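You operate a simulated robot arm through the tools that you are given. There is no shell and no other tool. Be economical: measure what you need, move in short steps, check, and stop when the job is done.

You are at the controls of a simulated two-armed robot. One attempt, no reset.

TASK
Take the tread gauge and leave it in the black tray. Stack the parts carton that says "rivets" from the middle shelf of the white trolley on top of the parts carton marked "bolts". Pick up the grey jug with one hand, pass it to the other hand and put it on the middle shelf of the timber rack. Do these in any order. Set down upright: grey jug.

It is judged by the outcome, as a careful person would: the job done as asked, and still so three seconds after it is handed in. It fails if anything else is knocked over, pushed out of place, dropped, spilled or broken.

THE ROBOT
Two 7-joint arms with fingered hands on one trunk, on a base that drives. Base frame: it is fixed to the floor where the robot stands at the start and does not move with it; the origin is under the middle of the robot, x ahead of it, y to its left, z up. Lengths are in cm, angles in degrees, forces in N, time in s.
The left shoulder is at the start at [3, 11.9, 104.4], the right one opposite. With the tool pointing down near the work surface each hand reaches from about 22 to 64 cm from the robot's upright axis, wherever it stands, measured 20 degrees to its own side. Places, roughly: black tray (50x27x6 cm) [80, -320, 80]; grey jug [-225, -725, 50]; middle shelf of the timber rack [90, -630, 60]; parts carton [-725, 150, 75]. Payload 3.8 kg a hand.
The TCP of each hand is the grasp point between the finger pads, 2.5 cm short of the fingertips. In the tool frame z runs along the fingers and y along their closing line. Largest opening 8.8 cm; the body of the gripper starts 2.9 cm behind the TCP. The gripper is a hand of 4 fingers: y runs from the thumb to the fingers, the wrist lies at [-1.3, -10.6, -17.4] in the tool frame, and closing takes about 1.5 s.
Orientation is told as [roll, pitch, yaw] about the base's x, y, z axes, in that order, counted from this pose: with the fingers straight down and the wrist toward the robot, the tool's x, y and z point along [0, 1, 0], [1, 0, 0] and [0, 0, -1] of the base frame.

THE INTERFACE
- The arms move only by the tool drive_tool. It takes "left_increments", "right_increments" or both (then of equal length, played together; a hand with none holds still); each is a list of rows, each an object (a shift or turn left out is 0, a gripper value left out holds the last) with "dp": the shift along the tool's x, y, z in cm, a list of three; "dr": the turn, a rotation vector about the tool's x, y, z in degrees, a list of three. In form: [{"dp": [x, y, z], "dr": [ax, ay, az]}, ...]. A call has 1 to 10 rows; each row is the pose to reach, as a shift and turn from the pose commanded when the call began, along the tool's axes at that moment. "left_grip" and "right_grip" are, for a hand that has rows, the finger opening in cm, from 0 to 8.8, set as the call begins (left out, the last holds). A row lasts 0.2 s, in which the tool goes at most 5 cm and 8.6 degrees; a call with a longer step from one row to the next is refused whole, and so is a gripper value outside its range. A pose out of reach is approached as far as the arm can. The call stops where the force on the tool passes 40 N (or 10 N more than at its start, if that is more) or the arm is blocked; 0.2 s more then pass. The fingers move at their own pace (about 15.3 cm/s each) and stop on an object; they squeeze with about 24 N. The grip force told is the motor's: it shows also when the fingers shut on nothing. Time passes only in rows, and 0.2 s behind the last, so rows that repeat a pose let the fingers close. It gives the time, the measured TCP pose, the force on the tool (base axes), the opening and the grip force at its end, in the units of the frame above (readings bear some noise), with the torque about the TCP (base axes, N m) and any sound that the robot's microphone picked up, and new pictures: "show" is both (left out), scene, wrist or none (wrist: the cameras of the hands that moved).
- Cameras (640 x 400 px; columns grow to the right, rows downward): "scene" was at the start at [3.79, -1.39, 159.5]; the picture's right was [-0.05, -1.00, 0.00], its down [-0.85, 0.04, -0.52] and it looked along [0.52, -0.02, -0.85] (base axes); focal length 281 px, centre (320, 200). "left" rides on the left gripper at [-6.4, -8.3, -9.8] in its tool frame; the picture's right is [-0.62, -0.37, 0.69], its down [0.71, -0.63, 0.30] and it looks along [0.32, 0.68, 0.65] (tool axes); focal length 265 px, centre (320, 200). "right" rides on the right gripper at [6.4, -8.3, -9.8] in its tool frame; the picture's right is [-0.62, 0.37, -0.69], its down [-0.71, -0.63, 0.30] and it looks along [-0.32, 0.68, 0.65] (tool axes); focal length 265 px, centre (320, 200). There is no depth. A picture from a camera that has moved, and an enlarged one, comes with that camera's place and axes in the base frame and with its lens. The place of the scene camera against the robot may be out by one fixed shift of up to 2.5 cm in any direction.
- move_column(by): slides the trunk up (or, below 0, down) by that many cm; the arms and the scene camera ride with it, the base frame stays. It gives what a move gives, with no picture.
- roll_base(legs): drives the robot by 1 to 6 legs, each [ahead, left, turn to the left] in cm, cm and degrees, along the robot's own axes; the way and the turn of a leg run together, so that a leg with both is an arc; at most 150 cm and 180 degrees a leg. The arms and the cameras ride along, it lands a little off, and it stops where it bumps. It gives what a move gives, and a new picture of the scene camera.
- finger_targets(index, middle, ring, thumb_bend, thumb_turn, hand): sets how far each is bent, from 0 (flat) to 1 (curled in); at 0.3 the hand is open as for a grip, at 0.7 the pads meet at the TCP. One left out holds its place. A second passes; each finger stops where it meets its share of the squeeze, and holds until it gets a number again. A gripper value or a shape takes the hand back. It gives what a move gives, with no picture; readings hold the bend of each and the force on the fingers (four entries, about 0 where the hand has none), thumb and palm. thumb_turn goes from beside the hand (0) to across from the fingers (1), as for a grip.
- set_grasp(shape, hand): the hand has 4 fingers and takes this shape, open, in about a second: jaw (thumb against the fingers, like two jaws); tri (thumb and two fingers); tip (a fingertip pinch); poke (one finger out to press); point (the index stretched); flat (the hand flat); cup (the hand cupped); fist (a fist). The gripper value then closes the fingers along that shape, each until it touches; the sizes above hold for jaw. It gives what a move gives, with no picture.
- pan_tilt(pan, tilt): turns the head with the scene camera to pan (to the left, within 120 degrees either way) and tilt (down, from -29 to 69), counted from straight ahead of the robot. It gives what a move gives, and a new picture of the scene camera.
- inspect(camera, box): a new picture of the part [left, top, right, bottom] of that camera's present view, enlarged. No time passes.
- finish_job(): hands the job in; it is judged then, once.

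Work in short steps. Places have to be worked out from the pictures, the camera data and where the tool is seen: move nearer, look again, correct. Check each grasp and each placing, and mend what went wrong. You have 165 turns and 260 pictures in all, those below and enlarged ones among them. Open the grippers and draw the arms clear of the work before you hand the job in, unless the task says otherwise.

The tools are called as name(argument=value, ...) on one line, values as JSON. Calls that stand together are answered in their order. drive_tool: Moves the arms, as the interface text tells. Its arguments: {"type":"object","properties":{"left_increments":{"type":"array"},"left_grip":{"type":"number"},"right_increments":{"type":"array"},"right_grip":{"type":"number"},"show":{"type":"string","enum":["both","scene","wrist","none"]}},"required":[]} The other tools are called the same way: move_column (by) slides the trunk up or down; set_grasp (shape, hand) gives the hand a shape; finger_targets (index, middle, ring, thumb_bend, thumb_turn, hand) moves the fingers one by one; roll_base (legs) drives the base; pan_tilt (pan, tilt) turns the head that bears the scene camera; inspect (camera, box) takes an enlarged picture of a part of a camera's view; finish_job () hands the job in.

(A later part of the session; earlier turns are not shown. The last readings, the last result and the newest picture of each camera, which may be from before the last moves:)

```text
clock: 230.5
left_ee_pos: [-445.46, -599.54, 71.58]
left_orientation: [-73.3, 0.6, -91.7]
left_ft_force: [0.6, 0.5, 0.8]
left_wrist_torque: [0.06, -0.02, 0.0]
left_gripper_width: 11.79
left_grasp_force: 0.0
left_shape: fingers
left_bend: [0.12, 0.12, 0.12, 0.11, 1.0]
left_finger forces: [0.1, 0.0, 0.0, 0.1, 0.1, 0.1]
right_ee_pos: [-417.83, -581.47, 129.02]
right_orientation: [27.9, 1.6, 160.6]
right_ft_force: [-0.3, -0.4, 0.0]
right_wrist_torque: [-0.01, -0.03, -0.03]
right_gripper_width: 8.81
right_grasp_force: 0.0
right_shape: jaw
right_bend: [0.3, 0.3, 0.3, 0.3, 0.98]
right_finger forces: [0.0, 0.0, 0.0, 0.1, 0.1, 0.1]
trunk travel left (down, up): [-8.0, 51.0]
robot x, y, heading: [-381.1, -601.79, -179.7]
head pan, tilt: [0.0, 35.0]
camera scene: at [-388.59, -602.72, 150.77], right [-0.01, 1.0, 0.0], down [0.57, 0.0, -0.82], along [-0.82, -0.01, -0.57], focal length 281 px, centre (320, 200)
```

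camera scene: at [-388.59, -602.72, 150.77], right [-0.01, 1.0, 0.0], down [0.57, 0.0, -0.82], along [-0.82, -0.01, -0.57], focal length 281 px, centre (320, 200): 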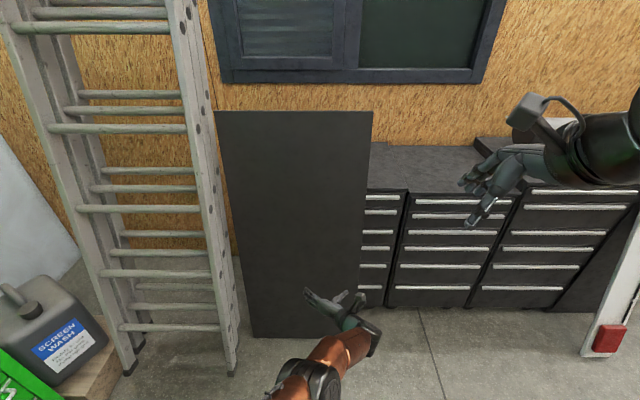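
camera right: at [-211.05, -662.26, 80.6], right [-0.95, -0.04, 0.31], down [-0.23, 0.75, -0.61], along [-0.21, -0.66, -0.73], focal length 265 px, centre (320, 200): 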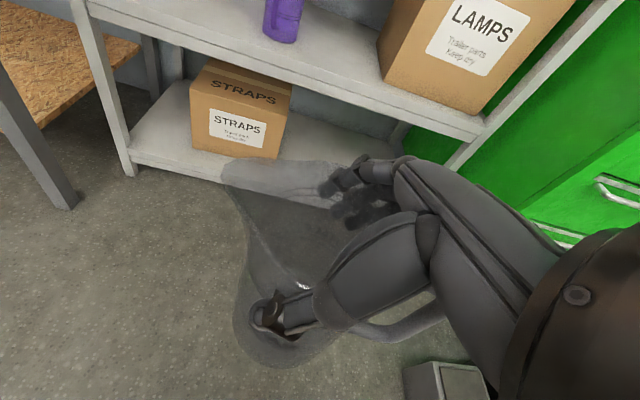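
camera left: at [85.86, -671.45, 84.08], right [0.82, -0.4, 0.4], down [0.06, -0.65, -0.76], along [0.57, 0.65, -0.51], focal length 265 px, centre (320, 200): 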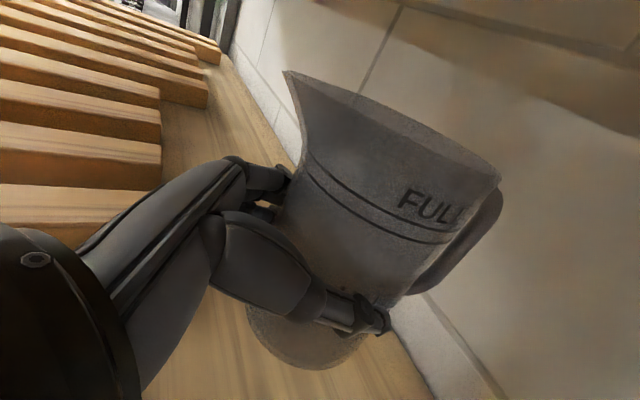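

The panel stands undisturbed. Before the narrow northward aisle I tuck both arms back toward the compact starting pose.

drive_tool(left_increments=[{"dp": [-0.6, 1.2, -1.4], "dr": [8, 0, 2.3]}, {"dp": [-1.2, 2.4, -2.8], "dr": [16, 0, 4.6]}, {"dp": [-1.8, 3.6, -4.2], "dr": [24, 0, 7]}, {"dp": [-2.4, 4.8, -5.6], "dr": [32, 0, 9.3]}, {"dp": [-3, 6, -7], "dr": [40, 0, 11.6]}, {"dp": [-3.6, 7.2, -8.4], "dr": [48, 0, 14]}, {"dp": [-4.2, 8.4, -9.8], "dr": [56, 0, 16.3]}, {"dp": [-4.8, 9.6, -11.2], "dr": [64, 0, 18.6]}, {"dp": [-5.4, 10.8, -12.6], "dr": [72, 0, 21]}, {"dp": [-6.2, 12, -14.3], "dr": [80, 0, 23.3]}], right_increments=[{"dp": [-1.5, 0, 2.6], "dr": [3, 0, -5.5]}, {"dp": [-3, 0, 5.2], "dr": [6, 0, -11]}, {"dp": [-4.8, 0, 8.7], "dr": [9.5, 0, -17.1]}, {"dp": [-4.8, 0, 8.7], "dr": [9.5, 0, -17.1]}, {"dp": [-4.8, 0, 8.7], "dr": [9.5, 0, -17.1]}, {"dp": [-4.8, 0, 8.7], "dr": [9.5, 0, -17.1]}, {"dp": [-4.8, 0, 8.7], "dr": [9.5, 0, -17.1]}, {"dp": [-4.8, 0, 8.7], "dr": [9.5, 0, -17.1]}, {"dp": [-4.8, 0, 8.7], "dr": [9.5, 0, -17.1]}, {"dp": [-4.8, 0, 8.7], "dr": [9.5, 0, -17.1]}], left_grip=8.8, right_grip=8.8, show="none")

drive_tool(left_increments=[{"dr": [0, 8.3, 0]}, {"dr": [0, 16.6, 0]}, {"dr": [0, 24.9, 0]}, {"dr": [0, 33.2, 0]}, {"dr": [0, 41.5, 0]}, {"dr": [0, 49.8, 0]}, {"dr": [0, 58.1, 0]}, {"dr": [0, 66.4, 0]}, {"dr": [0, 73.5, 0]}, {"dr": [0, 73.5, 0]}], right_increments=[{"dr": [0, -7, 0]}, {"dr": [0, -14, 0]}, {"dr": [0, -21, 0]}, {"dr": [0, -28, 0]}, {"dr": [0, -28, 0]}, {"dr": [0, -28, 0]}, {"dr": [0, -28, 0]}, {"dr": [0, -28, 0]}, {"dr": [0, -28, 0]}, {"dr": [0, -28, 0]}], show="scene")

```text
clock: 232.7
left_ee_pos: [-433.84, -612.03, 81.45]
left_orientation: [-74.4, 0.5, -175.2]
left_ft_force: [-0.3, 0.3, -0.6]
left_wrist_torque: [-0.03, 0.03, -0.01]
left_gripper_width: 8.78
left_grasp_force: 0.1
left_shape: jaw
left_bend: [0.3, 0.3, 0.3, 0.3, 0.98]
left_finger forces: [0.0, 0.0, 0.0, 0.0, 0.0, 0.1]
right_ee_pos: [-417.6, -581.44, 119.04]
right_orientation: [28.4, 2.0, -179.8]
right_ft_force: [-0.1, 0.0, 0.7]
right_wrist_torque: [0.01, 0.0, -0.03]
right_gripper_width: 8.82
right_grasp_force: 0.1
right_shape: jaw
right_bend: [0.3, 0.3, 0.3, 0.3, 0.98]
right_finger forces: [0.0, 0.1, 0.1, 0.0, 0.1, 0.1]
trunk travel left (down, up): [-8.0, 51.0]
robot x, y, heading: [-380.87, -601.61, -179.6]
head pan, tilt: [0.0, 35.0]
```

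```text
clock: 234.9
left_ee_pos: [-433.9, -612.16, 81.42]
left_orientation: [-0.9, 0.6, -174.9]
left_ft_force: [0.4, -0.3, 0.8]
left_wrist_torque: [-0.02, 0.05, 0.0]
left_gripper_width: 8.82
left_grasp_force: 0.1
left_shape: jaw
left_bend: [0.3, 0.3, 0.3, 0.3, 0.98]
left_finger forces: [0.0, 0.0, 0.0, 0.0, 0.0, 0.1]
right_ee_pos: [-417.55, -581.5, 119.1]
right_orientation: [0.4, 2.0, -179.9]
right_ft_force: [0.4, 0.6, -0.1]
right_wrist_torque: [0.0, 0.0, 0.0]
right_gripper_width: 8.78
right_grasp_force: 0.1
right_shape: jaw
right_bend: [0.3, 0.3, 0.3, 0.3, 0.98]
right_finger forces: [0.1, 0.0, 0.1, 0.1, 0.1, 0.1]
trunk travel left (down, up): [-8.0, 51.0]
robot x, y, heading: [-380.57, -601.95, -179.4]
head pan, tilt: [0.0, 35.0]
camera scene: at [-388.6, -602.8, 150.77], right [-0.01, 1.0, 0.0], down [0.57, 0.0, -0.82], along [-0.82, -0.01, -0.57], focal length 281 px, centre (320, 200)
```

scene: 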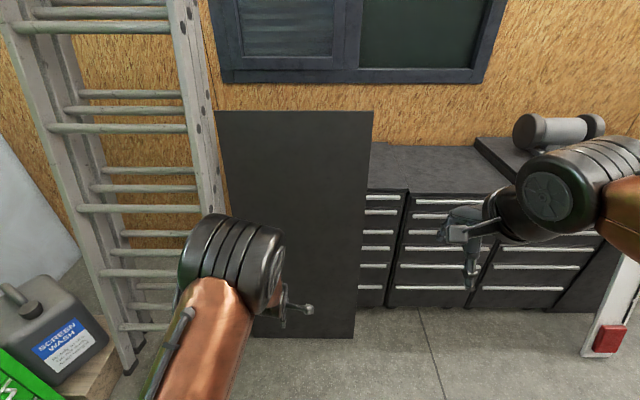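

I look down to the right for the stool before turning.

pan_tilt(pan=-75, tilt=40)

pan_tilt(pan=-110, tilt=40)

```text
clock: 236.4
left_ee_pos: [-433.92, -612.14, 81.44]
left_orientation: [-0.9, 0.5, -175.1]
left_ft_force: [-0.1, -0.4, 0.4]
left_wrist_torque: [-0.01, 0.0, -0.01]
left_gripper_width: 8.8
left_grasp_force: 0.2
left_shape: jaw
left_bend: [0.3, 0.3, 0.3, 0.3, 0.98]
left_finger forces: [0.1, 0.0, 0.0, 0.0, 0.0, 0.0]
right_ee_pos: [-417.56, -581.56, 119.04]
right_orientation: [0.4, 2.0, -179.8]
right_ft_force: [0.5, -0.7, 0.2]
right_wrist_torque: [0.01, 0.01, -0.01]
right_gripper_width: 8.83
right_grasp_force: 0.2
right_shape: jaw
right_bend: [0.3, 0.3, 0.3, 0.3, 0.98]
right_finger forces: [0.0, 0.1, 0.1, 0.1, 0.0, 0.1]
trunk travel left (down, up): [-8.0, 51.0]
robot x, y, heading: [-380.34, -601.74, -179.9]
head pan, tilt: [-75.0, 40.0]
camera scene: at [-382.05, -594.47, 150.02], right [0.96, 0.27, 0.0], down [0.17, -0.62, -0.77], along [-0.2, 0.74, -0.64], focal length 281 px, centre (320, 200)
```

scene: 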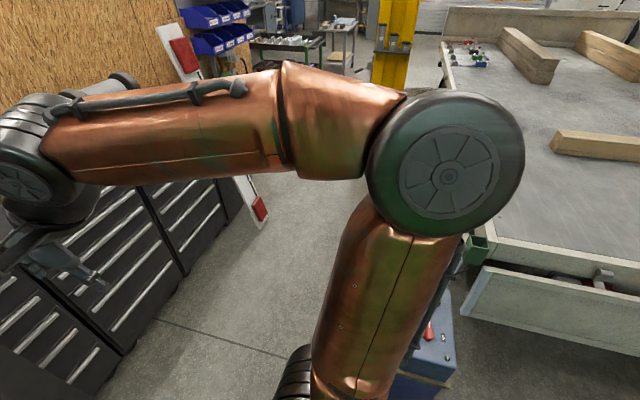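

```text
clock: 237.4
left_ee_pos: [-434.05, -612.06, 81.42]
left_orientation: [-0.8, 0.6, -175.0]
left_ft_force: [0.8, -0.1, -0.4]
left_wrist_torque: [0.02, -0.02, -0.02]
left_gripper_width: 8.78
left_grasp_force: 0.1
left_shape: jaw
left_bend: [0.3, 0.3, 0.3, 0.3, 0.98]
left_finger forces: [0.0, 0.1, 0.1, 0.0, 0.0, 0.1]
right_ee_pos: [-417.59, -581.33, 119.13]
right_orientation: [0.4, 1.9, -179.8]
right_ft_force: [0.1, -0.5, -0.1]
right_wrist_torque: [-0.01, -0.02, -0.01]
right_gripper_width: 8.78
right_grasp_force: 0.0
right_shape: jaw
right_bend: [0.3, 0.3, 0.3, 0.3, 0.98]
right_finger forces: [0.0, 0.0, 0.0, 0.1, 0.0, 0.1]
trunk travel left (down, up): [-8.0, 51.0]
robot x, y, heading: [-381.0, -601.33, -179.7]
head pan, tilt: [-110.0, 40.0]
camera scene: at [-376.95, -594.65, 150.02], right [0.94, -0.33, 0.0], down [-0.21, -0.61, -0.77], along [0.26, 0.72, -0.64], focal length 281 px, centre (320, 200)
```

scene: 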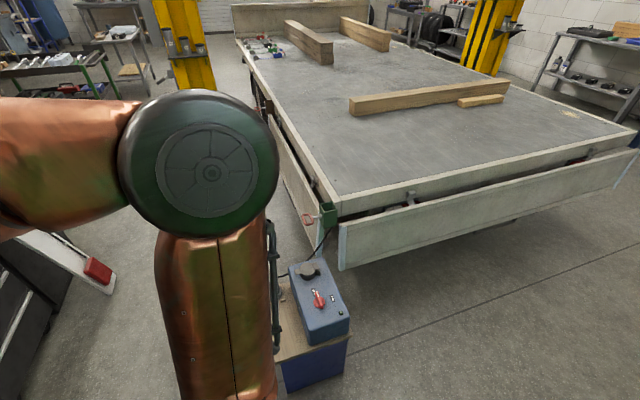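

The stool sits at x -375…-340, y≈-540. I turn right to face north, step left to x≈-416, then go ahead to y≈-430.

roll_base(legs=[[0, 0, -90], [0, 35, 0]])

pan_tilt(pan=0, tilt=25)

```text
clock: 243.4
left_ee_pos: [-427.21, -549.5, 81.54]
left_orientation: [-0.8, 0.6, 96.0]
left_ft_force: [-0.1, -0.2, 1.1]
left_wrist_torque: [-0.01, 0.0, 0.03]
left_gripper_width: 8.79
left_grasp_force: 0.1
left_shape: jaw
left_bend: [0.3, 0.3, 0.3, 0.3, 0.98]
left_finger forces: [0.2, 0.1, 0.1, 0.0, 0.1, 0.0]
right_ee_pos: [-396.36, -565.24, 119.2]
right_orientation: [0.4, 2.0, 91.2]
right_ft_force: [-0.4, 0.2, 0.1]
right_wrist_torque: [0.0, -0.03, 0.02]
right_gripper_width: 8.81
right_grasp_force: 0.3
right_shape: jaw
right_bend: [0.3, 0.3, 0.3, 0.3, 0.98]
right_finger forces: [0.0, 0.0, 0.0, 0.1, 0.0, 0.0]
trunk travel left (down, up): [-8.0, 51.0]
robot x, y, heading: [-415.58, -602.75, 91.4]
head pan, tilt: [-110.0, 40.0]
camera scene: at [-408.78, -608.28, 150.02], right [-0.32, -0.95, 0.0], down [-0.61, 0.2, -0.77], along [0.73, -0.24, -0.64], focal length 281 px, centre (320, 200)
```

scene: 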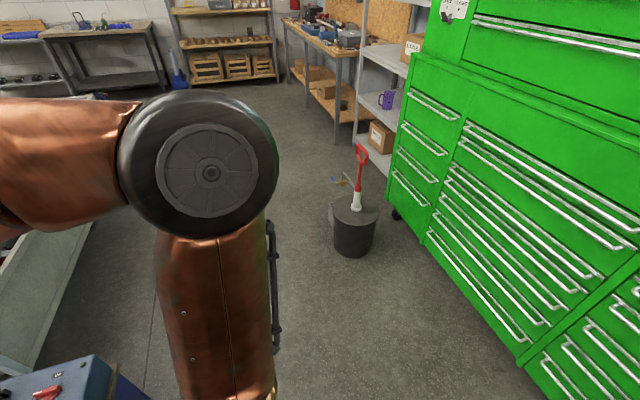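

```text
clock: 245.3
left_ee_pos: [-427.16, -549.48, 81.42]
left_orientation: [-1.0, 0.6, 95.9]
left_ft_force: [-0.2, -0.2, -0.4]
left_wrist_torque: [0.02, 0.02, -0.02]
left_gripper_width: 8.78
left_grasp_force: 0.0
left_shape: jaw
left_bend: [0.3, 0.3, 0.3, 0.3, 0.98]
left_finger forces: [0.1, 0.0, 0.1, 0.0, 0.0, 0.0]
right_ee_pos: [-396.24, -565.34, 119.04]
right_orientation: [0.3, 2.1, 91.2]
right_ft_force: [0.5, 0.8, -0.6]
right_wrist_torque: [0.01, -0.01, 0.03]
right_gripper_width: 8.79
right_grasp_force: 0.0
right_shape: jaw
right_bend: [0.3, 0.3, 0.3, 0.3, 0.98]
right_finger forces: [0.0, 0.1, 0.0, 0.0, 0.1, 0.0]
trunk travel left (down, up): [-8.0, 51.0]
robot x, y, heading: [-415.59, -602.85, 91.5]
head pan, tilt: [0.0, 25.0]
camera scene: at [-416.95, -596.36, 152.35], right [1.0, 0.02, 0.0], down [0.01, -0.42, -0.91], along [-0.02, 0.91, -0.42], focal length 281 px, centre (320, 200)
```

scene: 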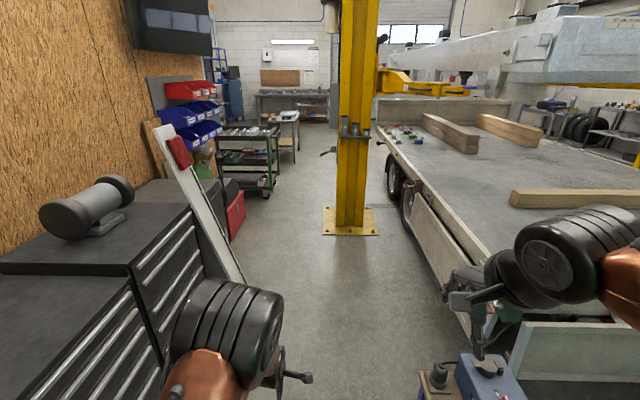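

The post plate (x -419…-359, y -346) and the leaning board's foot (-483, -425) leave a diagonal gap, but my elbows stick out. I stretch both arms forward to narrow the robot.

drive_tool(left_increments=[{"dp": [0, 3, 0]}, {"dp": [0, 6, 0]}, {"dp": [0, 9, 0]}, {"dp": [0, 12, -2]}, {"dp": [0, 12, -4]}, {"dp": [0, 12, -4]}, {"dp": [0, 12, -4]}], right_increments=[{"dp": [0.5, 5, 1]}, {"dp": [1, 10, 2]}, {"dp": [2, 15, 3]}, {"dp": [3, 20, 4]}, {"dp": [4, 24, 5]}, {"dp": [5, 27, 6]}, {"dp": [5, 27, 6]}], show="scene")

```text
refused: row 1 steps farther than a row can; nothing moved
```

drive_tool(left_increments=[{"dp": [0, 3, 0]}, {"dp": [0, 6, 0]}, {"dp": [0, 9, 0]}, {"dp": [0, 12, -2]}, {"dp": [0, 12, -4]}, {"dp": [0, 12, -4]}, {"dp": [0, 12, -4]}], right_increments=[{"dp": [0.5, 4, 1]}, {"dp": [1, 8, 2]}, {"dp": [2, 12, 3]}, {"dp": [3, 16, 4]}, {"dp": [4, 20, 5]}, {"dp": [5, 24, 6]}, {"dp": [5, 27, 6]}], show="scene")

```text
clock: 246.9
left_ee_pos: [-428.55, -537.42, 85.29]
left_orientation: [-0.9, 0.7, 95.9]
left_ft_force: [-0.3, 0.5, 0.3]
left_wrist_torque: [0.03, -0.01, 0.01]
left_gripper_width: 8.81
left_grasp_force: 0.0
left_shape: jaw
left_bend: [0.3, 0.3, 0.3, 0.3, 0.98]
left_finger forces: [0.1, 0.0, 0.0, 0.1, 0.0, 0.0]
right_ee_pos: [-401.77, -538.57, 112.03]
right_orientation: [0.4, 2.0, 91.2]
right_ft_force: [0.0, 0.5, 0.2]
right_wrist_torque: [0.0, 0.0, -0.01]
right_gripper_width: 8.79
right_grasp_force: 0.0
right_shape: jaw
right_bend: [0.3, 0.3, 0.3, 0.3, 0.98]
right_finger forces: [0.0, 0.0, 0.0, 0.1, 0.0, 0.0]
trunk travel left (down, up): [-8.0, 51.0]
robot x, y, heading: [-415.71, -602.65, 91.1]
head pan, tilt: [0.0, 25.0]
camera scene: at [-416.95, -596.27, 152.34], right [1.0, 0.03, 0.0], down [0.01, -0.42, -0.91], along [-0.02, 0.91, -0.42], focal length 281 px, centre (320, 200)
```

scene: 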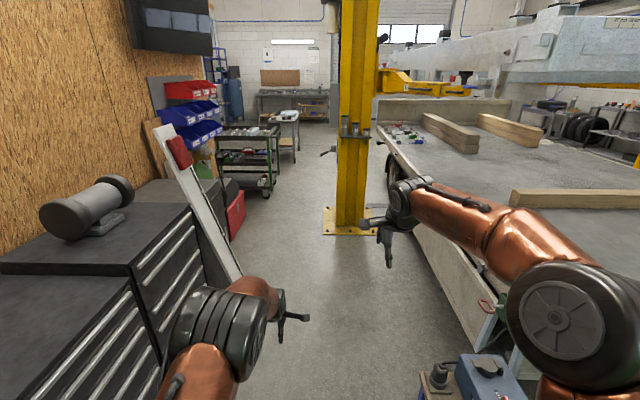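

The left elbow is now tucked; the right is still out, so I lower the right hand to match the left.

drive_tool(right_increments=[{"dp": [0, 0, 5]}, {"dp": [0, 0, 10]}, {"dp": [0, 0, 15]}, {"dp": [1, 0, 20]}, {"dp": [2, 0, 25]}, {"dp": [2, 0, 25]}], show="scene")

```text
refused: row 4 steps farther than a row can; nothing moved
```

drive_tool(right_increments=[{"dp": [0, 0, 4.5]}, {"dp": [0, 0, 9]}, {"dp": [0, 0, 13.5]}, {"dp": [1, 0, 18]}, {"dp": [2, 0, 22]}, {"dp": [2, 0, 25]}, {"dp": [2, 0, 25]}], show="scene")

```text
clock: 248.5
left_ee_pos: [-428.53, -537.4, 85.37]
left_orientation: [-0.9, 0.6, 95.8]
left_ft_force: [0.1, -0.1, -0.4]
left_wrist_torque: [0.01, -0.02, -0.03]
left_gripper_width: 8.79
left_grasp_force: 0.0
left_shape: jaw
left_bend: [0.3, 0.3, 0.3, 0.3, 0.98]
left_finger forces: [0.0, 0.0, 0.1, 0.0, 0.1, 0.1]
right_ee_pos: [-403.89, -539.52, 87.2]
right_orientation: [0.3, 1.9, 91.2]
right_ft_force: [0.7, 0.5, -0.7]
right_wrist_torque: [0.01, -0.01, -0.02]
right_gripper_width: 8.79
right_grasp_force: 0.1
right_shape: jaw
right_bend: [0.3, 0.3, 0.3, 0.3, 0.98]
right_finger forces: [0.0, 0.0, 0.1, 0.0, 0.0, 0.0]
trunk travel left (down, up): [-8.0, 51.0]
robot x, y, heading: [-415.75, -602.26, 91.4]
head pan, tilt: [0.0, 25.0]
camera scene: at [-416.96, -596.35, 152.35], right [1.0, 0.03, 0.0], down [0.01, -0.42, -0.91], along [-0.02, 0.91, -0.42], focal length 281 px, centre (320, 200)
```

scene: 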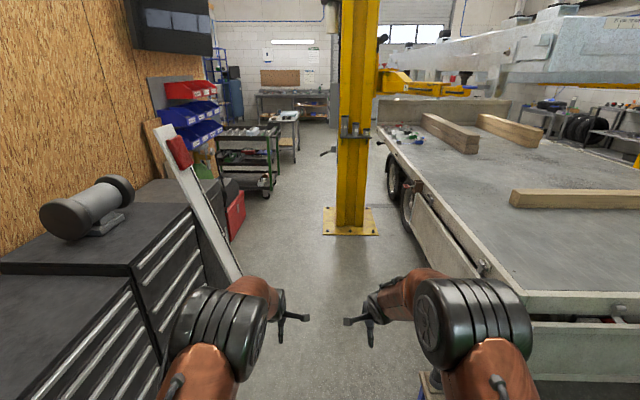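

Both arms are tucked symmetrically. I drive 125 cm ahead and re-measure.

roll_base(legs=[[0, 0, -1.4], [125, 0, 0]])

```text
clock: 255.2
left_ee_pos: [-427.22, -412.58, 85.38]
left_orientation: [-0.9, 0.6, 94.6]
left_ft_force: [0.8, 0.7, -0.1]
left_wrist_torque: [0.01, -0.02, -0.02]
left_gripper_width: 8.81
left_grasp_force: 0.1
left_shape: jaw
left_bend: [0.3, 0.3, 0.3, 0.3, 0.98]
left_finger forces: [0.0, 0.0, 0.1, 0.0, 0.0, 0.0]
right_ee_pos: [-402.86, -415.29, 87.21]
right_orientation: [0.4, 1.9, 90.1]
right_ft_force: [-0.7, -0.9, 0.8]
right_wrist_torque: [-0.02, 0.02, 0.05]
right_gripper_width: 8.8
right_grasp_force: 0.0
right_shape: jaw
right_bend: [0.3, 0.3, 0.3, 0.3, 0.98]
right_finger forces: [0.0, 0.1, 0.0, 0.0, 0.1, 0.1]
trunk travel left (down, up): [-8.0, 51.0]
robot x, y, heading: [-415.85, -478.12, 90.3]
head pan, tilt: [0.0, 25.0]
camera scene: at [-417.1, -471.77, 152.34], right [1.0, 0.0, 0.0], down [0.0, -0.42, -0.91], along [0.0, 0.91, -0.42], focal length 281 px, centre (320, 200)
```

scene: 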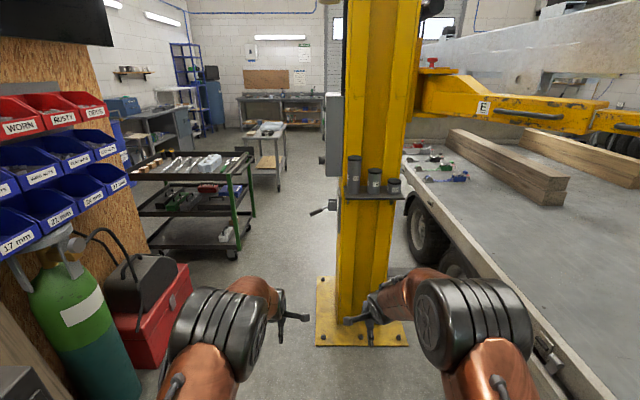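

The gap between toolbox (-504) and post plate (-419) centres on x -462. I go diagonally, then straight north.

roll_base(legs=[[60, 30, 0], [70, 16, 0], [100, 0, 0]])

```text
clock: 265.4
left_ee_pos: [-487.48, -233.33, 85.33]
left_orientation: [-1.3, 0.5, 109.7]
left_ft_force: [-3.8, -2.6, 0.6]
left_wrist_torque: [0.1, -0.17, -0.06]
left_gripper_width: 8.8
left_grasp_force: 0.1
left_shape: jaw
left_bend: [0.3, 0.3, 0.3, 0.3, 0.98]
left_finger forces: [0.1, 0.0, 0.0, 0.0, 0.1, 0.1]
right_ee_pos: [-463.02, -229.36, 87.2]
right_orientation: [0.1, 2.0, 104.8]
right_ft_force: [-2.4, -0.5, 0.6]
right_wrist_torque: [0.04, -0.19, -0.05]
right_gripper_width: 8.78
right_grasp_force: 0.0
right_shape: jaw
right_bend: [0.3, 0.3, 0.3, 0.3, 0.98]
right_finger forces: [0.0, 0.0, 0.0, 0.1, 0.0, 0.0]
trunk travel left (down, up): [-8.0, 51.0]
robot x, y, heading: [-459.25, -293.2, 105.3]
head pan, tilt: [0.0, 25.0]
stopped in leg 3: the robot was blocked; the commanded pose is now the measured one
camera scene: at [-462.98, -287.76, 152.33], right [0.96, 0.27, 0.01], down [0.12, -0.41, -0.91], along [-0.24, 0.87, -0.42], focal length 281 px, centre (320, 200)
```

scene: 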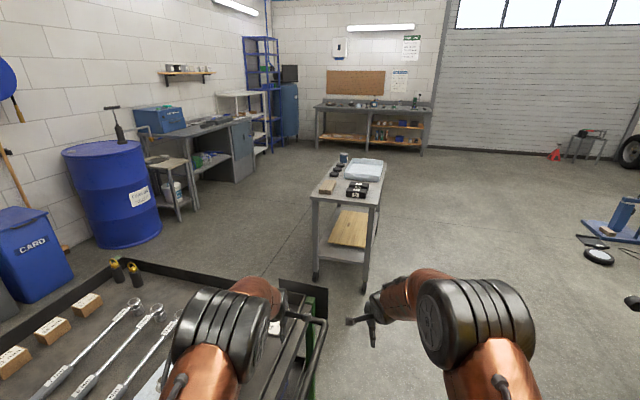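

Blocked near the tool trolley, with the heading turned 15°. I back off 10 cm, straighten, and look at the trolley.

roll_base(legs=[[-10, 0, 0], [0, 0, -15]])

pan_tilt(pan=40, tilt=40)

```text
clock: 267.5
left_ee_pos: [-467.26, -237.77, 85.38]
left_orientation: [-0.9, 0.4, 93.4]
left_ft_force: [-0.3, -0.4, 0.4]
left_wrist_torque: [0.01, 0.01, 0.02]
left_gripper_width: 8.82
left_grasp_force: 0.1
left_shape: jaw
left_bend: [0.3, 0.3, 0.3, 0.3, 0.98]
left_finger forces: [0.0, 0.0, 0.0, 0.0, 0.0, 0.1]
right_ee_pos: [-442.66, -240.66, 87.1]
right_orientation: [0.3, 2.3, 88.7]
right_ft_force: [0.9, 0.5, 0.9]
right_wrist_torque: [-0.02, 0.0, 0.0]
right_gripper_width: 8.82
right_grasp_force: 0.0
right_shape: jaw
right_bend: [0.3, 0.3, 0.3, 0.3, 0.98]
right_finger forces: [0.1, 0.0, 0.1, 0.1, 0.0, 0.1]
trunk travel left (down, up): [-8.0, 51.0]
robot x, y, heading: [-457.4, -303.1, 89.7]
head pan, tilt: [0.0, 25.0]
camera scene: at [-458.48, -297.17, 152.35], right [1.0, -0.01, 0.0], down [0.0, -0.42, -0.91], along [0.01, 0.91, -0.42], focal length 281 px, centre (320, 200)
```

scene: 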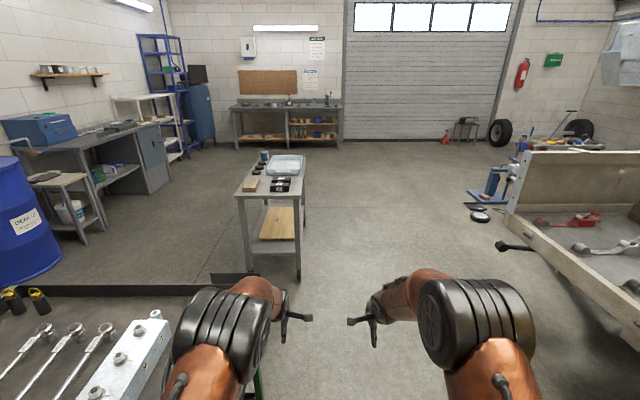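

```text
clock: 268.5
left_ee_pos: [-467.33, -237.82, 85.4]
left_orientation: [-0.8, 0.5, 93.3]
left_ft_force: [0.7, 0.0, -0.4]
left_wrist_torque: [-0.02, -0.01, 0.0]
left_gripper_width: 8.83
left_grasp_force: 0.1
left_shape: jaw
left_bend: [0.3, 0.3, 0.3, 0.3, 0.98]
left_finger forces: [0.1, 0.0, 0.0, 0.0, 0.1, 0.0]
right_ee_pos: [-442.88, -240.64, 87.02]
right_orientation: [0.2, 2.2, 88.7]
right_ft_force: [0.6, 0.7, 0.6]
right_wrist_torque: [0.0, -0.03, 0.04]
right_gripper_width: 8.8
right_grasp_force: 0.1
right_shape: jaw
right_bend: [0.3, 0.3, 0.3, 0.3, 0.98]
right_finger forces: [0.1, 0.0, 0.0, 0.0, 0.0, 0.1]
trunk travel left (down, up): [-8.0, 51.0]
robot x, y, heading: [-457.64, -303.21, 90.0]
head pan, tilt: [40.0, 40.0]
camera scene: at [-464.0, -299.81, 150.02], right [0.77, 0.64, 0.0], down [0.41, -0.5, -0.77], along [-0.49, 0.59, -0.64], focal length 281 px, centre (320, 200)
```

scene: 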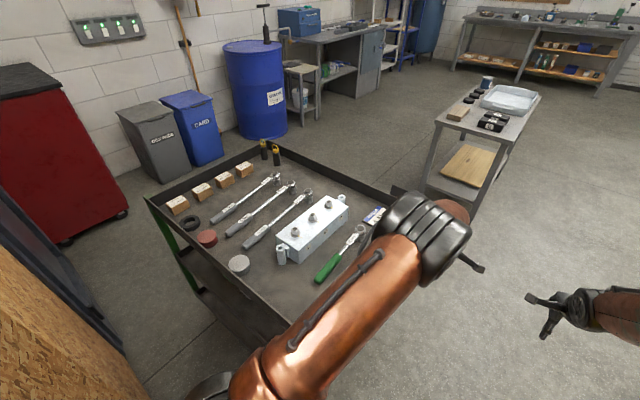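

The trolley's corner is at about (-488, -282) and the plate's at (-419, -293); I thread between them with short legs veering right.

roll_base(legs=[[10, -4, 0], [12, -2, 0], [14, -9, 0], [16, -12, 0]])

```text
clock: 272.8
left_ee_pos: [-439.71, -186.07, 85.31]
left_orientation: [-0.9, 0.7, 93.4]
left_ft_force: [-0.6, 1.5, 1.2]
left_wrist_torque: [-0.03, -0.02, -0.02]
left_gripper_width: 8.79
left_grasp_force: 0.0
left_shape: jaw
left_bend: [0.3, 0.3, 0.3, 0.3, 0.98]
left_finger forces: [0.0, 0.1, 0.0, 0.1, 0.0, 0.1]
right_ee_pos: [-415.23, -188.87, 86.92]
right_orientation: [0.3, 2.2, 88.6]
right_ft_force: [-0.1, 1.0, -0.5]
right_wrist_torque: [-0.01, 0.03, 0.0]
right_gripper_width: 8.8
right_grasp_force: 0.1
right_shape: jaw
right_bend: [0.3, 0.3, 0.3, 0.3, 0.98]
right_finger forces: [0.1, 0.0, 0.1, 0.0, 0.0, 0.0]
trunk travel left (down, up): [-8.0, 51.0]
robot x, y, heading: [-430.44, -251.58, 89.4]
head pan, tilt: [40.0, 40.0]
camera scene: at [-436.43, -247.97, 150.01], right [0.77, 0.64, 0.0], down [0.41, -0.5, -0.77], along [-0.49, 0.59, -0.64], focal length 281 px, centre (320, 200)
```

scene: 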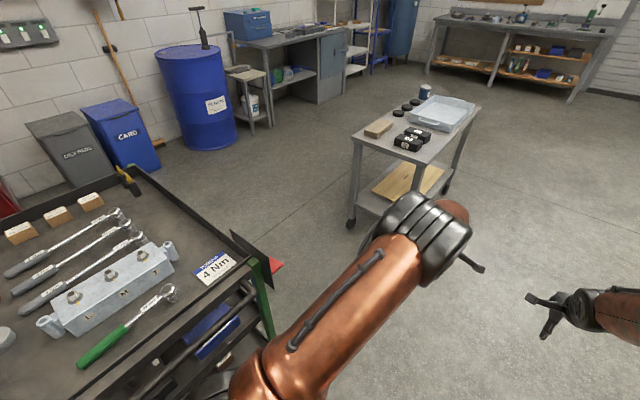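

Through the gap. The white trolley is seen toward (-722, 150). I drive north past the grey table, then turn left and look.

roll_base(legs=[[0, -5, 0], [150, 0, 0], [150, 0, 0], [100, 0, 0], [0, 0, 90]])

pan_tilt(pan=0, tilt=18)

```text
clock: 296.3
left_ee_pos: [-488.92, 137.65, 85.4]
left_orientation: [-0.9, 0.5, -176.9]
left_ft_force: [-0.6, -0.6, 0.0]
left_wrist_torque: [-0.04, -0.02, -0.01]
left_gripper_width: 8.8
left_grasp_force: 0.0
left_shape: jaw
left_bend: [0.3, 0.3, 0.3, 0.3, 0.98]
left_finger forces: [0.1, 0.1, 0.0, 0.0, 0.0, 0.1]
right_ee_pos: [-485.87, 161.93, 86.95]
right_orientation: [0.2, 2.1, 178.3]
right_ft_force: [0.3, -0.2, 0.1]
right_wrist_torque: [0.02, 0.0, -0.01]
right_gripper_width: 8.8
right_grasp_force: 0.0
right_shape: jaw
right_bend: [0.3, 0.3, 0.3, 0.3, 0.98]
right_finger forces: [0.0, 0.1, 0.0, 0.1, 0.0, 0.0]
trunk travel left (down, up): [-8.0, 51.0]
robot x, y, heading: [-423.09, 146.85, 179.0]
head pan, tilt: [40.0, 40.0]
camera scene: at [-428.88, 140.45, 150.01], right [-0.63, 0.77, 0.0], down [0.5, 0.41, -0.77], along [-0.59, -0.48, -0.64], focal length 281 px, centre (320, 200)
```

scene: 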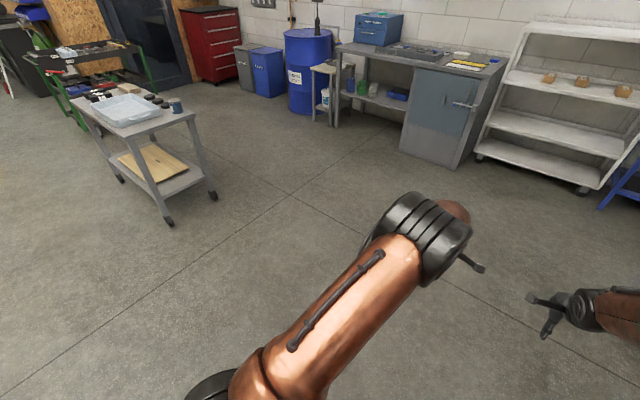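

```text
clock: 297.4
left_ee_pos: [-488.92, 137.43, 85.22]
left_orientation: [-0.8, 0.4, -176.9]
left_ft_force: [0.1, 0.4, -0.2]
left_wrist_torque: [-0.02, 0.0, 0.0]
left_gripper_width: 8.79
left_grasp_force: 0.0
left_shape: jaw
left_bend: [0.3, 0.3, 0.3, 0.3, 0.98]
left_finger forces: [0.0, 0.0, 0.0, 0.0, 0.1, 0.1]
right_ee_pos: [-485.78, 162.03, 87.04]
right_orientation: [0.4, 2.1, 178.2]
right_ft_force: [-0.7, -0.1, -0.1]
right_wrist_torque: [0.0, 0.02, -0.01]
right_gripper_width: 8.79
right_grasp_force: 0.0
right_shape: jaw
right_bend: [0.3, 0.3, 0.3, 0.3, 0.98]
right_finger forces: [0.0, 0.0, 0.0, 0.1, 0.1, 0.1]
trunk travel left (down, up): [-8.0, 51.0]
robot x, y, heading: [-423.15, 147.18, 179.1]
head pan, tilt: [0.0, 18.0]
camera scene: at [-431.63, 145.95, 153.48], right [0.01, 1.0, 0.0], down [0.31, 0.0, -0.95], along [-0.95, 0.01, -0.31], focal length 281 px, centre (320, 200)
```

scene: 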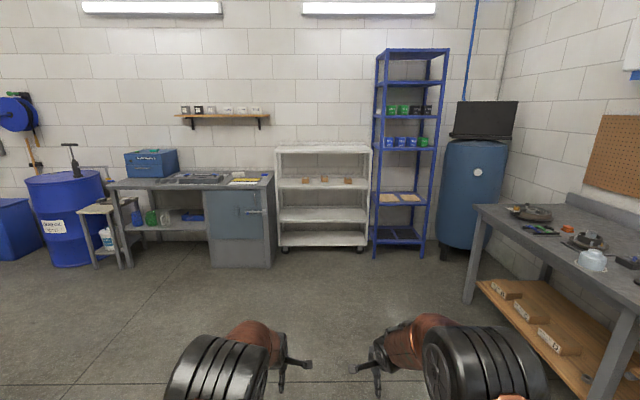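

The white trolley is straight ahead with small cartons on its shelf. I drive 170 ahead and enlarge.

roll_base(legs=[[150, 0, 0], [25, 0, 1]])

pan_tilt(pan=0, tilt=35)

inspect(camera="scene", box=[220, 60, 440, 200])

```text
clock: 306.2
left_ee_pos: [-663.74, 141.14, 85.31]
left_orientation: [-0.8, 0.7, -176.8]
left_ft_force: [-0.7, 0.7, -0.3]
left_wrist_torque: [0.03, 0.04, 0.01]
left_gripper_width: 8.8
left_grasp_force: 0.1
left_shape: jaw
left_bend: [0.3, 0.3, 0.3, 0.3, 0.98]
left_finger forces: [0.0, 0.1, 0.0, 0.0, 0.0, 0.0]
right_ee_pos: [-660.94, 165.69, 86.95]
right_orientation: [0.3, 2.2, 178.5]
right_ft_force: [-0.1, 0.3, -0.3]
right_wrist_torque: [-0.01, 0.0, -0.02]
right_gripper_width: 8.79
right_grasp_force: 0.0
right_shape: jaw
right_bend: [0.3, 0.3, 0.3, 0.3, 0.98]
right_finger forces: [0.1, 0.0, 0.0, 0.0, 0.0, 0.0]
trunk travel left (down, up): [-8.0, 51.0]
robot x, y, heading: [-597.78, 150.6, 179.7]
head pan, tilt: [0.0, 18.0]
camera scene: at [-606.72, 149.63, 153.47], right [0.01, 1.0, 0.0], down [0.31, 0.0, -0.95], along [-0.95, 0.01, -0.31], focal length 281 px, centre (320, 200)
```

scene: 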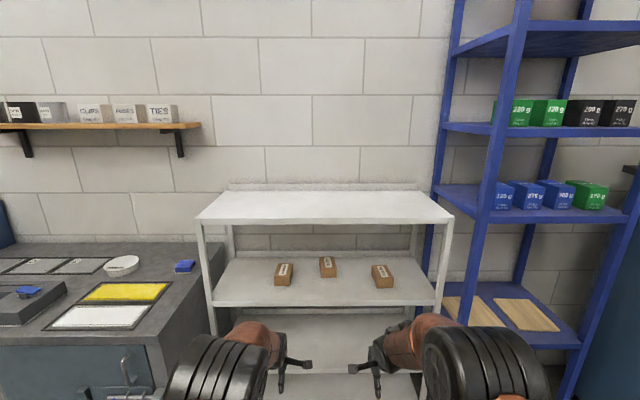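

```text
clock: 307.0
left_ee_pos: [-663.72, 141.01, 85.33]
left_orientation: [-1.0, 0.5, -176.8]
left_ft_force: [0.5, -0.2, 0.7]
left_wrist_torque: [-0.02, -0.03, 0.0]
left_gripper_width: 8.79
left_grasp_force: 0.0
left_shape: jaw
left_bend: [0.3, 0.3, 0.3, 0.3, 0.98]
left_finger forces: [0.1, 0.0, 0.0, 0.1, 0.0, 0.0]
right_ee_pos: [-660.81, 165.65, 86.99]
right_orientation: [0.4, 2.2, 178.5]
right_ft_force: [0.3, 0.5, -0.1]
right_wrist_torque: [0.0, 0.02, 0.01]
right_gripper_width: 8.79
right_grasp_force: 0.0
right_shape: jaw
right_bend: [0.3, 0.3, 0.3, 0.3, 0.98]
right_finger forces: [0.1, 0.0, 0.0, 0.0, 0.1, 0.0]
trunk travel left (down, up): [-8.0, 51.0]
robot x, y, heading: [-597.89, 150.43, 179.5]
head pan, tilt: [0.0, 35.0]
camera scene: at [-606.06, 149.62, 150.78], right [0.01, 1.0, 0.0], down [0.57, -0.01, -0.82], along [-0.82, 0.01, -0.57], focal length 281 px, centre (320, 200)
```

scene: 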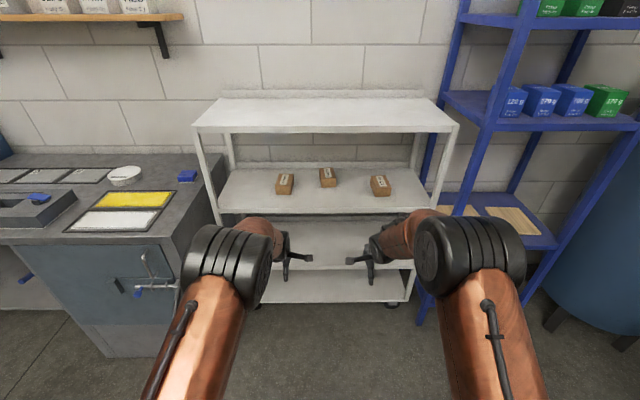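

```text
2.86 times, centred on (330, 130) of scene
camera zoom: at [-606.06, 149.62, 150.78], right [0.01, 1.0, 0.0], down [0.57, -0.01, -0.82], along [-0.82, 0.01, -0.57], focal length 803 px, centre (291, 400)
```

zoom: 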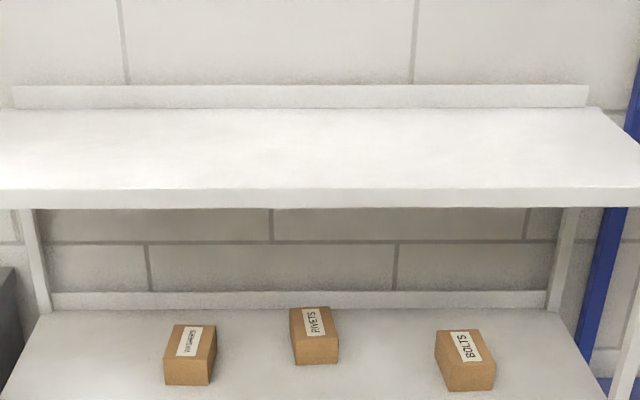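

Cartons: WASHERS, RIVETS (middle, farther back), BOLTS (right), each about 8 wide, 12 deep, 5 high. I pull both hands back and turn the right hand to the forward-down pose used for the jug.

drive_tool(left_increments=[{"dp": [1, -3.5, 0]}, {"dp": [2, -7, 0]}, {"dp": [3, -10.5, 0]}, {"dp": [4, -14, 0]}, {"dp": [5, -17.5, 0]}, {"dp": [6, -20, 0]}, {"dp": [6, -20, 0]}], right_increments=[{"dp": [0, -3, -0.5], "dr": [-2, 2, 7.5]}, {"dp": [0, -6, -1], "dr": [-4, 4, 15]}, {"dp": [0, -9, -1.5], "dr": [-6, 6, 22.5]}, {"dp": [0, -12, -2], "dr": [-8, 8, 30]}, {"dp": [0, -15, -2.5], "dr": [-10, 10, 37.5]}, {"dp": [0, -17, -3], "dr": [-12, 12, 45]}, {"dp": [0, -17, -3], "dr": [-12, 12, 45]}], show="none")

drive_tool(right_increments=[{"dr": [-2, 2, 7.5]}, {"dr": [-4, 4, 15]}, {"dr": [-6, 6, 22.5]}, {"dr": [-8, 8, 30]}, {"dr": [-10, 10, 37.5]}, {"dr": [-11.5, 11.5, 42.7]}, {"dr": [-11.5, 11.5, 42.7]}], show="both")

```text
clock: 308.6
left_ee_pos: [-643.42, 136.3, 85.42]
left_orientation: [-0.9, 0.5, -176.9]
left_ft_force: [0.1, -0.4, 0.4]
left_wrist_torque: [-0.02, 0.0, -0.01]
left_gripper_width: 8.82
left_grasp_force: 0.2
left_shape: jaw
left_bend: [0.3, 0.3, 0.3, 0.3, 0.98]
left_finger forces: [0.0, 0.1, 0.0, 0.0, 0.1, 0.0]
right_ee_pos: [-643.85, 165.16, 90.74]
right_orientation: [14.0, -4.4, 132.3]
right_ft_force: [0.2, 0.5, -0.5]
right_wrist_torque: [-0.02, 0.04, -0.01]
right_gripper_width: 8.81
right_grasp_force: 0.0
right_shape: jaw
right_bend: [0.3, 0.3, 0.3, 0.3, 0.98]
right_finger forces: [0.0, 0.0, 0.1, 0.1, 0.0, 0.0]
trunk travel left (down, up): [-8.0, 51.0]
robot x, y, heading: [-598.17, 150.69, 179.5]
head pan, tilt: [0.0, 35.0]
```

```text
clock: 309.7
left_ee_pos: [-643.55, 135.34, 85.52]
left_orientation: [-1.2, 0.3, -175.5]
left_ft_force: [-0.3, 0.3, -1.0]
left_wrist_torque: [-0.01, 0.02, 0.01]
left_gripper_width: 8.77
left_grasp_force: 0.0
left_shape: jaw
left_bend: [0.3, 0.3, 0.3, 0.3, 0.98]
left_finger forces: [0.0, 0.1, 0.0, 0.0, 0.1, 0.0]
right_ee_pos: [-644.63, 165.55, 92.99]
right_orientation: [28.2, 8.8, 96.0]
right_ft_force: [0.2, -1.0, -0.1]
right_wrist_torque: [-0.01, 0.03, 0.01]
right_gripper_width: 8.77
right_grasp_force: 0.1
right_shape: jaw
right_bend: [0.3, 0.3, 0.3, 0.3, 0.98]
right_finger forces: [0.0, 0.0, 0.0, 0.0, 0.0, 0.1]
trunk travel left (down, up): [-8.0, 51.0]
robot x, y, heading: [-598.08, 150.37, 179.7]
head pan, tilt: [0.0, 35.0]
stopped in row 5 (right hand): the arm was blocked; the commanded pose is now the measured one
camera scene: at [-606.05, 149.57, 150.77], right [0.01, 1.0, 0.0], down [0.57, -0.01, -0.82], along [-0.82, 0.01, -0.57], focal length 281 px, centre (320, 200)
camera right: at [-645.15, 159.12, 105.75], right [0.83, 0.5, 0.26], down [0.56, -0.66, -0.5], along [-0.08, 0.56, -0.83], focal length 265 px, centre (320, 200)
```

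scene: 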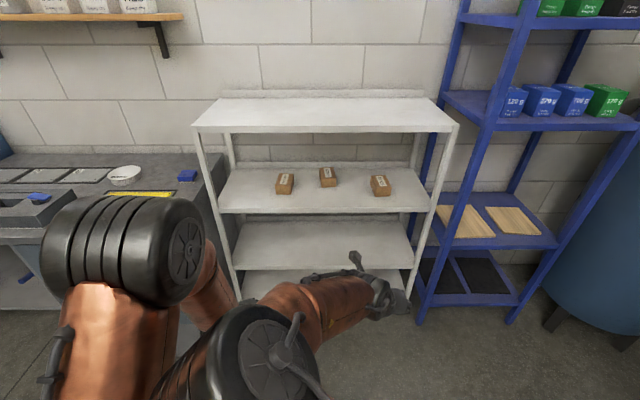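
right: 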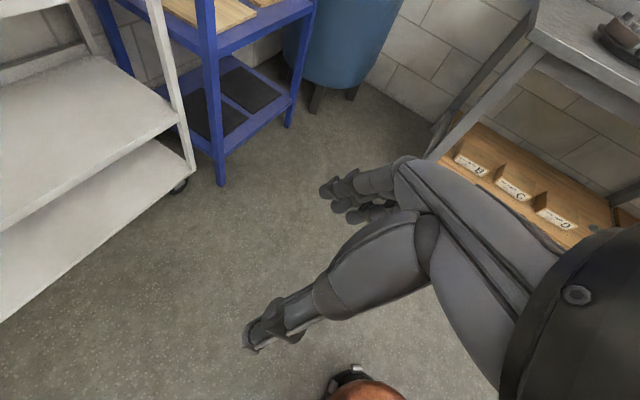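

The right elbow swung inward and met the left arm. I swing the right hand back, up and outward to bring the elbow out again.

drive_tool(right_increments=[{"dp": [1, 1.5, -1.9], "dr": [4, 0, -7.3]}, {"dp": [2, 3, -3.8], "dr": [8, 0, -14.6]}, {"dp": [3, 4.5, -5.7], "dr": [12, 0, -22]}, {"dp": [4, 6, -7.6], "dr": [16, 0, -29]}, {"dp": [5, 7.5, -9.5], "dr": [20, 0, -36.5]}, {"dp": [6, 9, -11.4], "dr": [24, 0, -44]}, {"dp": [7, 10, -13.3], "dr": [28, 0, -51]}, {"dp": [8, 11, -15.2], "dr": [32, 0, -58.4]}, {"dp": [9, 12, -17.1], "dr": [36, 0, -65.7]}, {"dp": [9.4, 12, -17.4], "dr": [39.5, 0, -73]}], show="scene")

```text
clock: 311.9
left_ee_pos: [-643.52, 135.56, 85.62]
left_orientation: [-1.2, 0.3, -175.5]
left_ft_force: [-0.5, 1.0, 0.9]
left_wrist_torque: [0.0, 0.04, 0.0]
left_gripper_width: 8.81
left_grasp_force: 0.1
left_shape: jaw
left_bend: [0.3, 0.3, 0.3, 0.3, 0.98]
left_finger forces: [0.1, 0.0, 0.0, 0.1, 0.0, 0.0]
right_ee_pos: [-646.11, 180.6, 110.52]
right_orientation: [37.2, 1.3, 179.2]
right_ft_force: [0.1, -0.2, 0.1]
right_wrist_torque: [-0.03, 0.02, 0.02]
right_gripper_width: 8.81
right_grasp_force: 0.0
right_shape: jaw
right_bend: [0.3, 0.3, 0.3, 0.3, 0.98]
right_finger forces: [0.0, 0.0, 0.1, 0.1, 0.0, 0.0]
trunk travel left (down, up): [-8.0, 51.0]
robot x, y, heading: [-598.24, 150.6, 179.5]
head pan, tilt: [0.0, 35.0]
camera scene: at [-606.05, 149.75, 150.77], right [0.01, 1.0, 0.0], down [0.57, -0.01, -0.82], along [-0.82, 0.01, -0.57], focal length 281 px, centre (320, 200)
```

scene: 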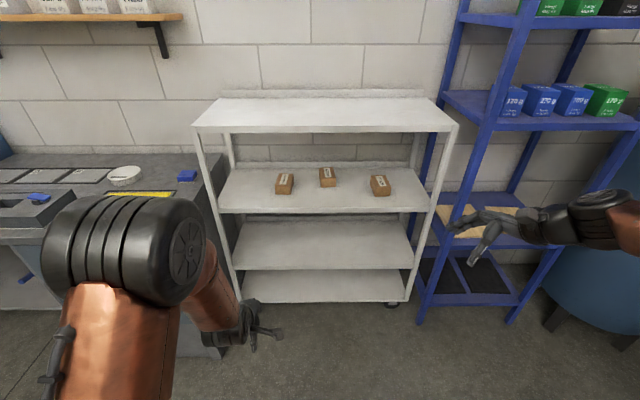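

The elbow is out again. I now turn the right hand into the forward-down pose (fingers 60° down, closing sideways), moving it in to lateral -16.

drive_tool(left_increments=[{"dp": [2, 0, 0]}, {"dp": [4, 0, 0]}, {"dp": [6, 0, 0]}, {"dp": [8, 0, 0]}, {"dp": [8, 0, 0]}, {"dp": [8, 0, 0]}, {"dp": [8, 0, 0]}, {"dp": [8, 0, 0]}, {"dp": [8, 0, 0]}, {"dp": [8, 0, 0]}], right_increments=[{"dp": [0, 0, 0], "dr": [-4.5, -0.5, 6.8]}, {"dp": [0, 0, 0], "dr": [-9, -1, 13.6]}, {"dp": [1.5, 0, 1.1], "dr": [-13.5, -1.5, 20.5]}, {"dp": [3, 0, 2.2], "dr": [-18, -2, 27.3]}, {"dp": [4.5, 0, 3.4], "dr": [-22.5, -2.5, 34.1]}, {"dp": [6, 0, 4.5], "dr": [-27, -3, 41]}, {"dp": [7.5, 0, 5.6], "dr": [-31.5, -3.4, 47.8]}, {"dp": [9, 0, 6.7], "dr": [-36, -3.9, 54.6]}, {"dp": [10, 0, 7.5], "dr": [-40.5, -4.4, 61.5]}, {"dp": [11.2, 0, 8.4], "dr": [-45, -4.9, 68.3]}], show="scene")

```text
clock: 314.1
left_ee_pos: [-642.96, 127.47, 85.38]
left_orientation: [-1.2, 0.4, -175.5]
left_ft_force: [-0.3, 0.0, -0.2]
left_wrist_torque: [0.01, 0.02, -0.01]
left_gripper_width: 8.81
left_grasp_force: 0.0
left_shape: jaw
left_bend: [0.3, 0.3, 0.3, 0.3, 0.98]
left_finger forces: [0.0, 0.0, 0.0, 0.0, 0.0, 0.1]
right_ee_pos: [-646.56, 166.27, 110.64]
right_orientation: [29.2, 1.0, 97.3]
right_ft_force: [0.5, 0.6, 0.4]
right_wrist_torque: [0.01, -0.02, 0.01]
right_gripper_width: 8.81
right_grasp_force: 0.1
right_shape: jaw
right_bend: [0.3, 0.3, 0.3, 0.3, 0.98]
right_finger forces: [0.0, 0.0, 0.0, 0.0, 0.0, 0.0]
trunk travel left (down, up): [-8.0, 51.0]
robot x, y, heading: [-598.53, 150.4, 179.4]
head pan, tilt: [0.0, 35.0]
camera scene: at [-606.09, 149.53, 150.77], right [0.01, 1.0, 0.0], down [0.57, -0.01, -0.82], along [-0.82, 0.01, -0.57], focal length 281 px, centre (320, 200)
```

scene: 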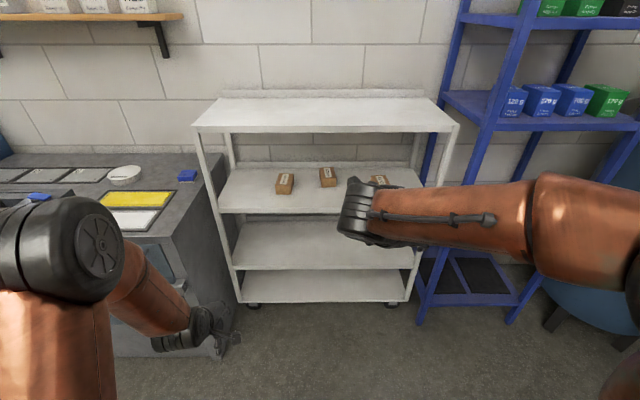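

The right forearm would foul the trolley's right post, so the left arm is the better one for this. I undo the right hand's turn while retracting it, and turn the left hand into the mirrored forward-down pose.

drive_tool(left_increments=[{"dr": [-2, -2, -7.4]}, {"dr": [-4, -4, -14.8]}, {"dr": [-6, -6, -22.2]}, {"dr": [-8, -8, -29.6]}, {"dr": [-10, -10, -37]}, {"dr": [-12, -12, -44.4]}, {"dr": [-14, -14, -51.8]}, {"dr": [-16, -16, -59.2]}, {"dr": [-18, -18, -66.6]}, {"dr": [-20, -20, -74]}], right_increments=[{"dp": [0, 1.5, 0], "dr": [2.1, -2.1, -7.8]}, {"dp": [0, 3, 0], "dr": [4.2, -4.2, -15.6]}, {"dp": [0, 4.5, 0], "dr": [6.3, -6.3, -23.4]}, {"dp": [-1, 6, -0.5], "dr": [8.4, -8.4, -31.2]}, {"dp": [-2, 7, -1], "dr": [10.5, -10.5, -39]}, {"dp": [-3, 8, -1.6], "dr": [12.6, -12.6, -46.8]}, {"dp": [-4, 8, -2.2], "dr": [14.7, -14.7, -54.6]}, {"dp": [-5, 8, -2.8], "dr": [16.8, -16.8, -62.4]}, {"dp": [-6, 8, -3.4], "dr": [18.9, -18.9, -70.2]}, {"dp": [-7, 8, -4], "dr": [21, -21, -78]}], show="scene")

```text
clock: 316.3
left_ee_pos: [-642.91, 127.42, 85.31]
left_orientation: [-26.1, -2.0, -99.3]
left_ft_force: [0.9, 0.0, 0.4]
left_wrist_torque: [0.01, 0.02, -0.03]
left_gripper_width: 8.8
left_grasp_force: 0.1
left_shape: jaw
left_bend: [0.3, 0.3, 0.3, 0.3, 0.98]
left_finger forces: [0.0, 0.0, 0.0, 0.1, 0.0, 0.0]
right_ee_pos: [-639.46, 175.58, 110.5]
right_orientation: [3.8, -1.4, 177.5]
right_ft_force: [0.0, 0.7, -0.5]
right_wrist_torque: [-0.01, 0.03, -0.03]
right_gripper_width: 8.81
right_grasp_force: 0.0
right_shape: jaw
right_bend: [0.3, 0.3, 0.3, 0.3, 0.98]
right_finger forces: [0.1, 0.0, 0.1, 0.1, 0.0, 0.0]
trunk travel left (down, up): [-8.0, 51.0]
robot x, y, heading: [-598.21, 150.61, 179.2]
head pan, tilt: [0.0, 35.0]
camera scene: at [-606.02, 149.66, 150.77], right [0.01, 1.0, 0.0], down [0.57, -0.01, -0.82], along [-0.82, 0.01, -0.57], focal length 281 px, centre (320, 200)
```

scene: 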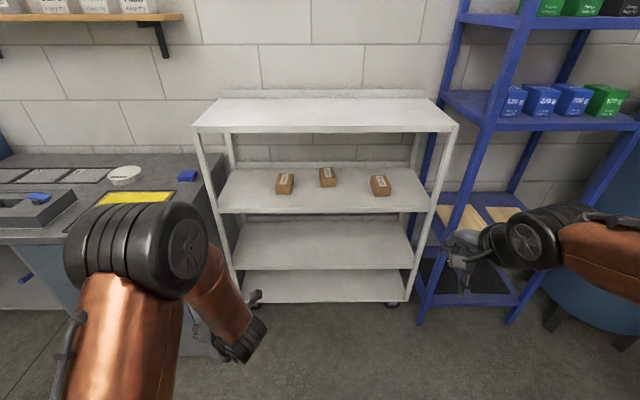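

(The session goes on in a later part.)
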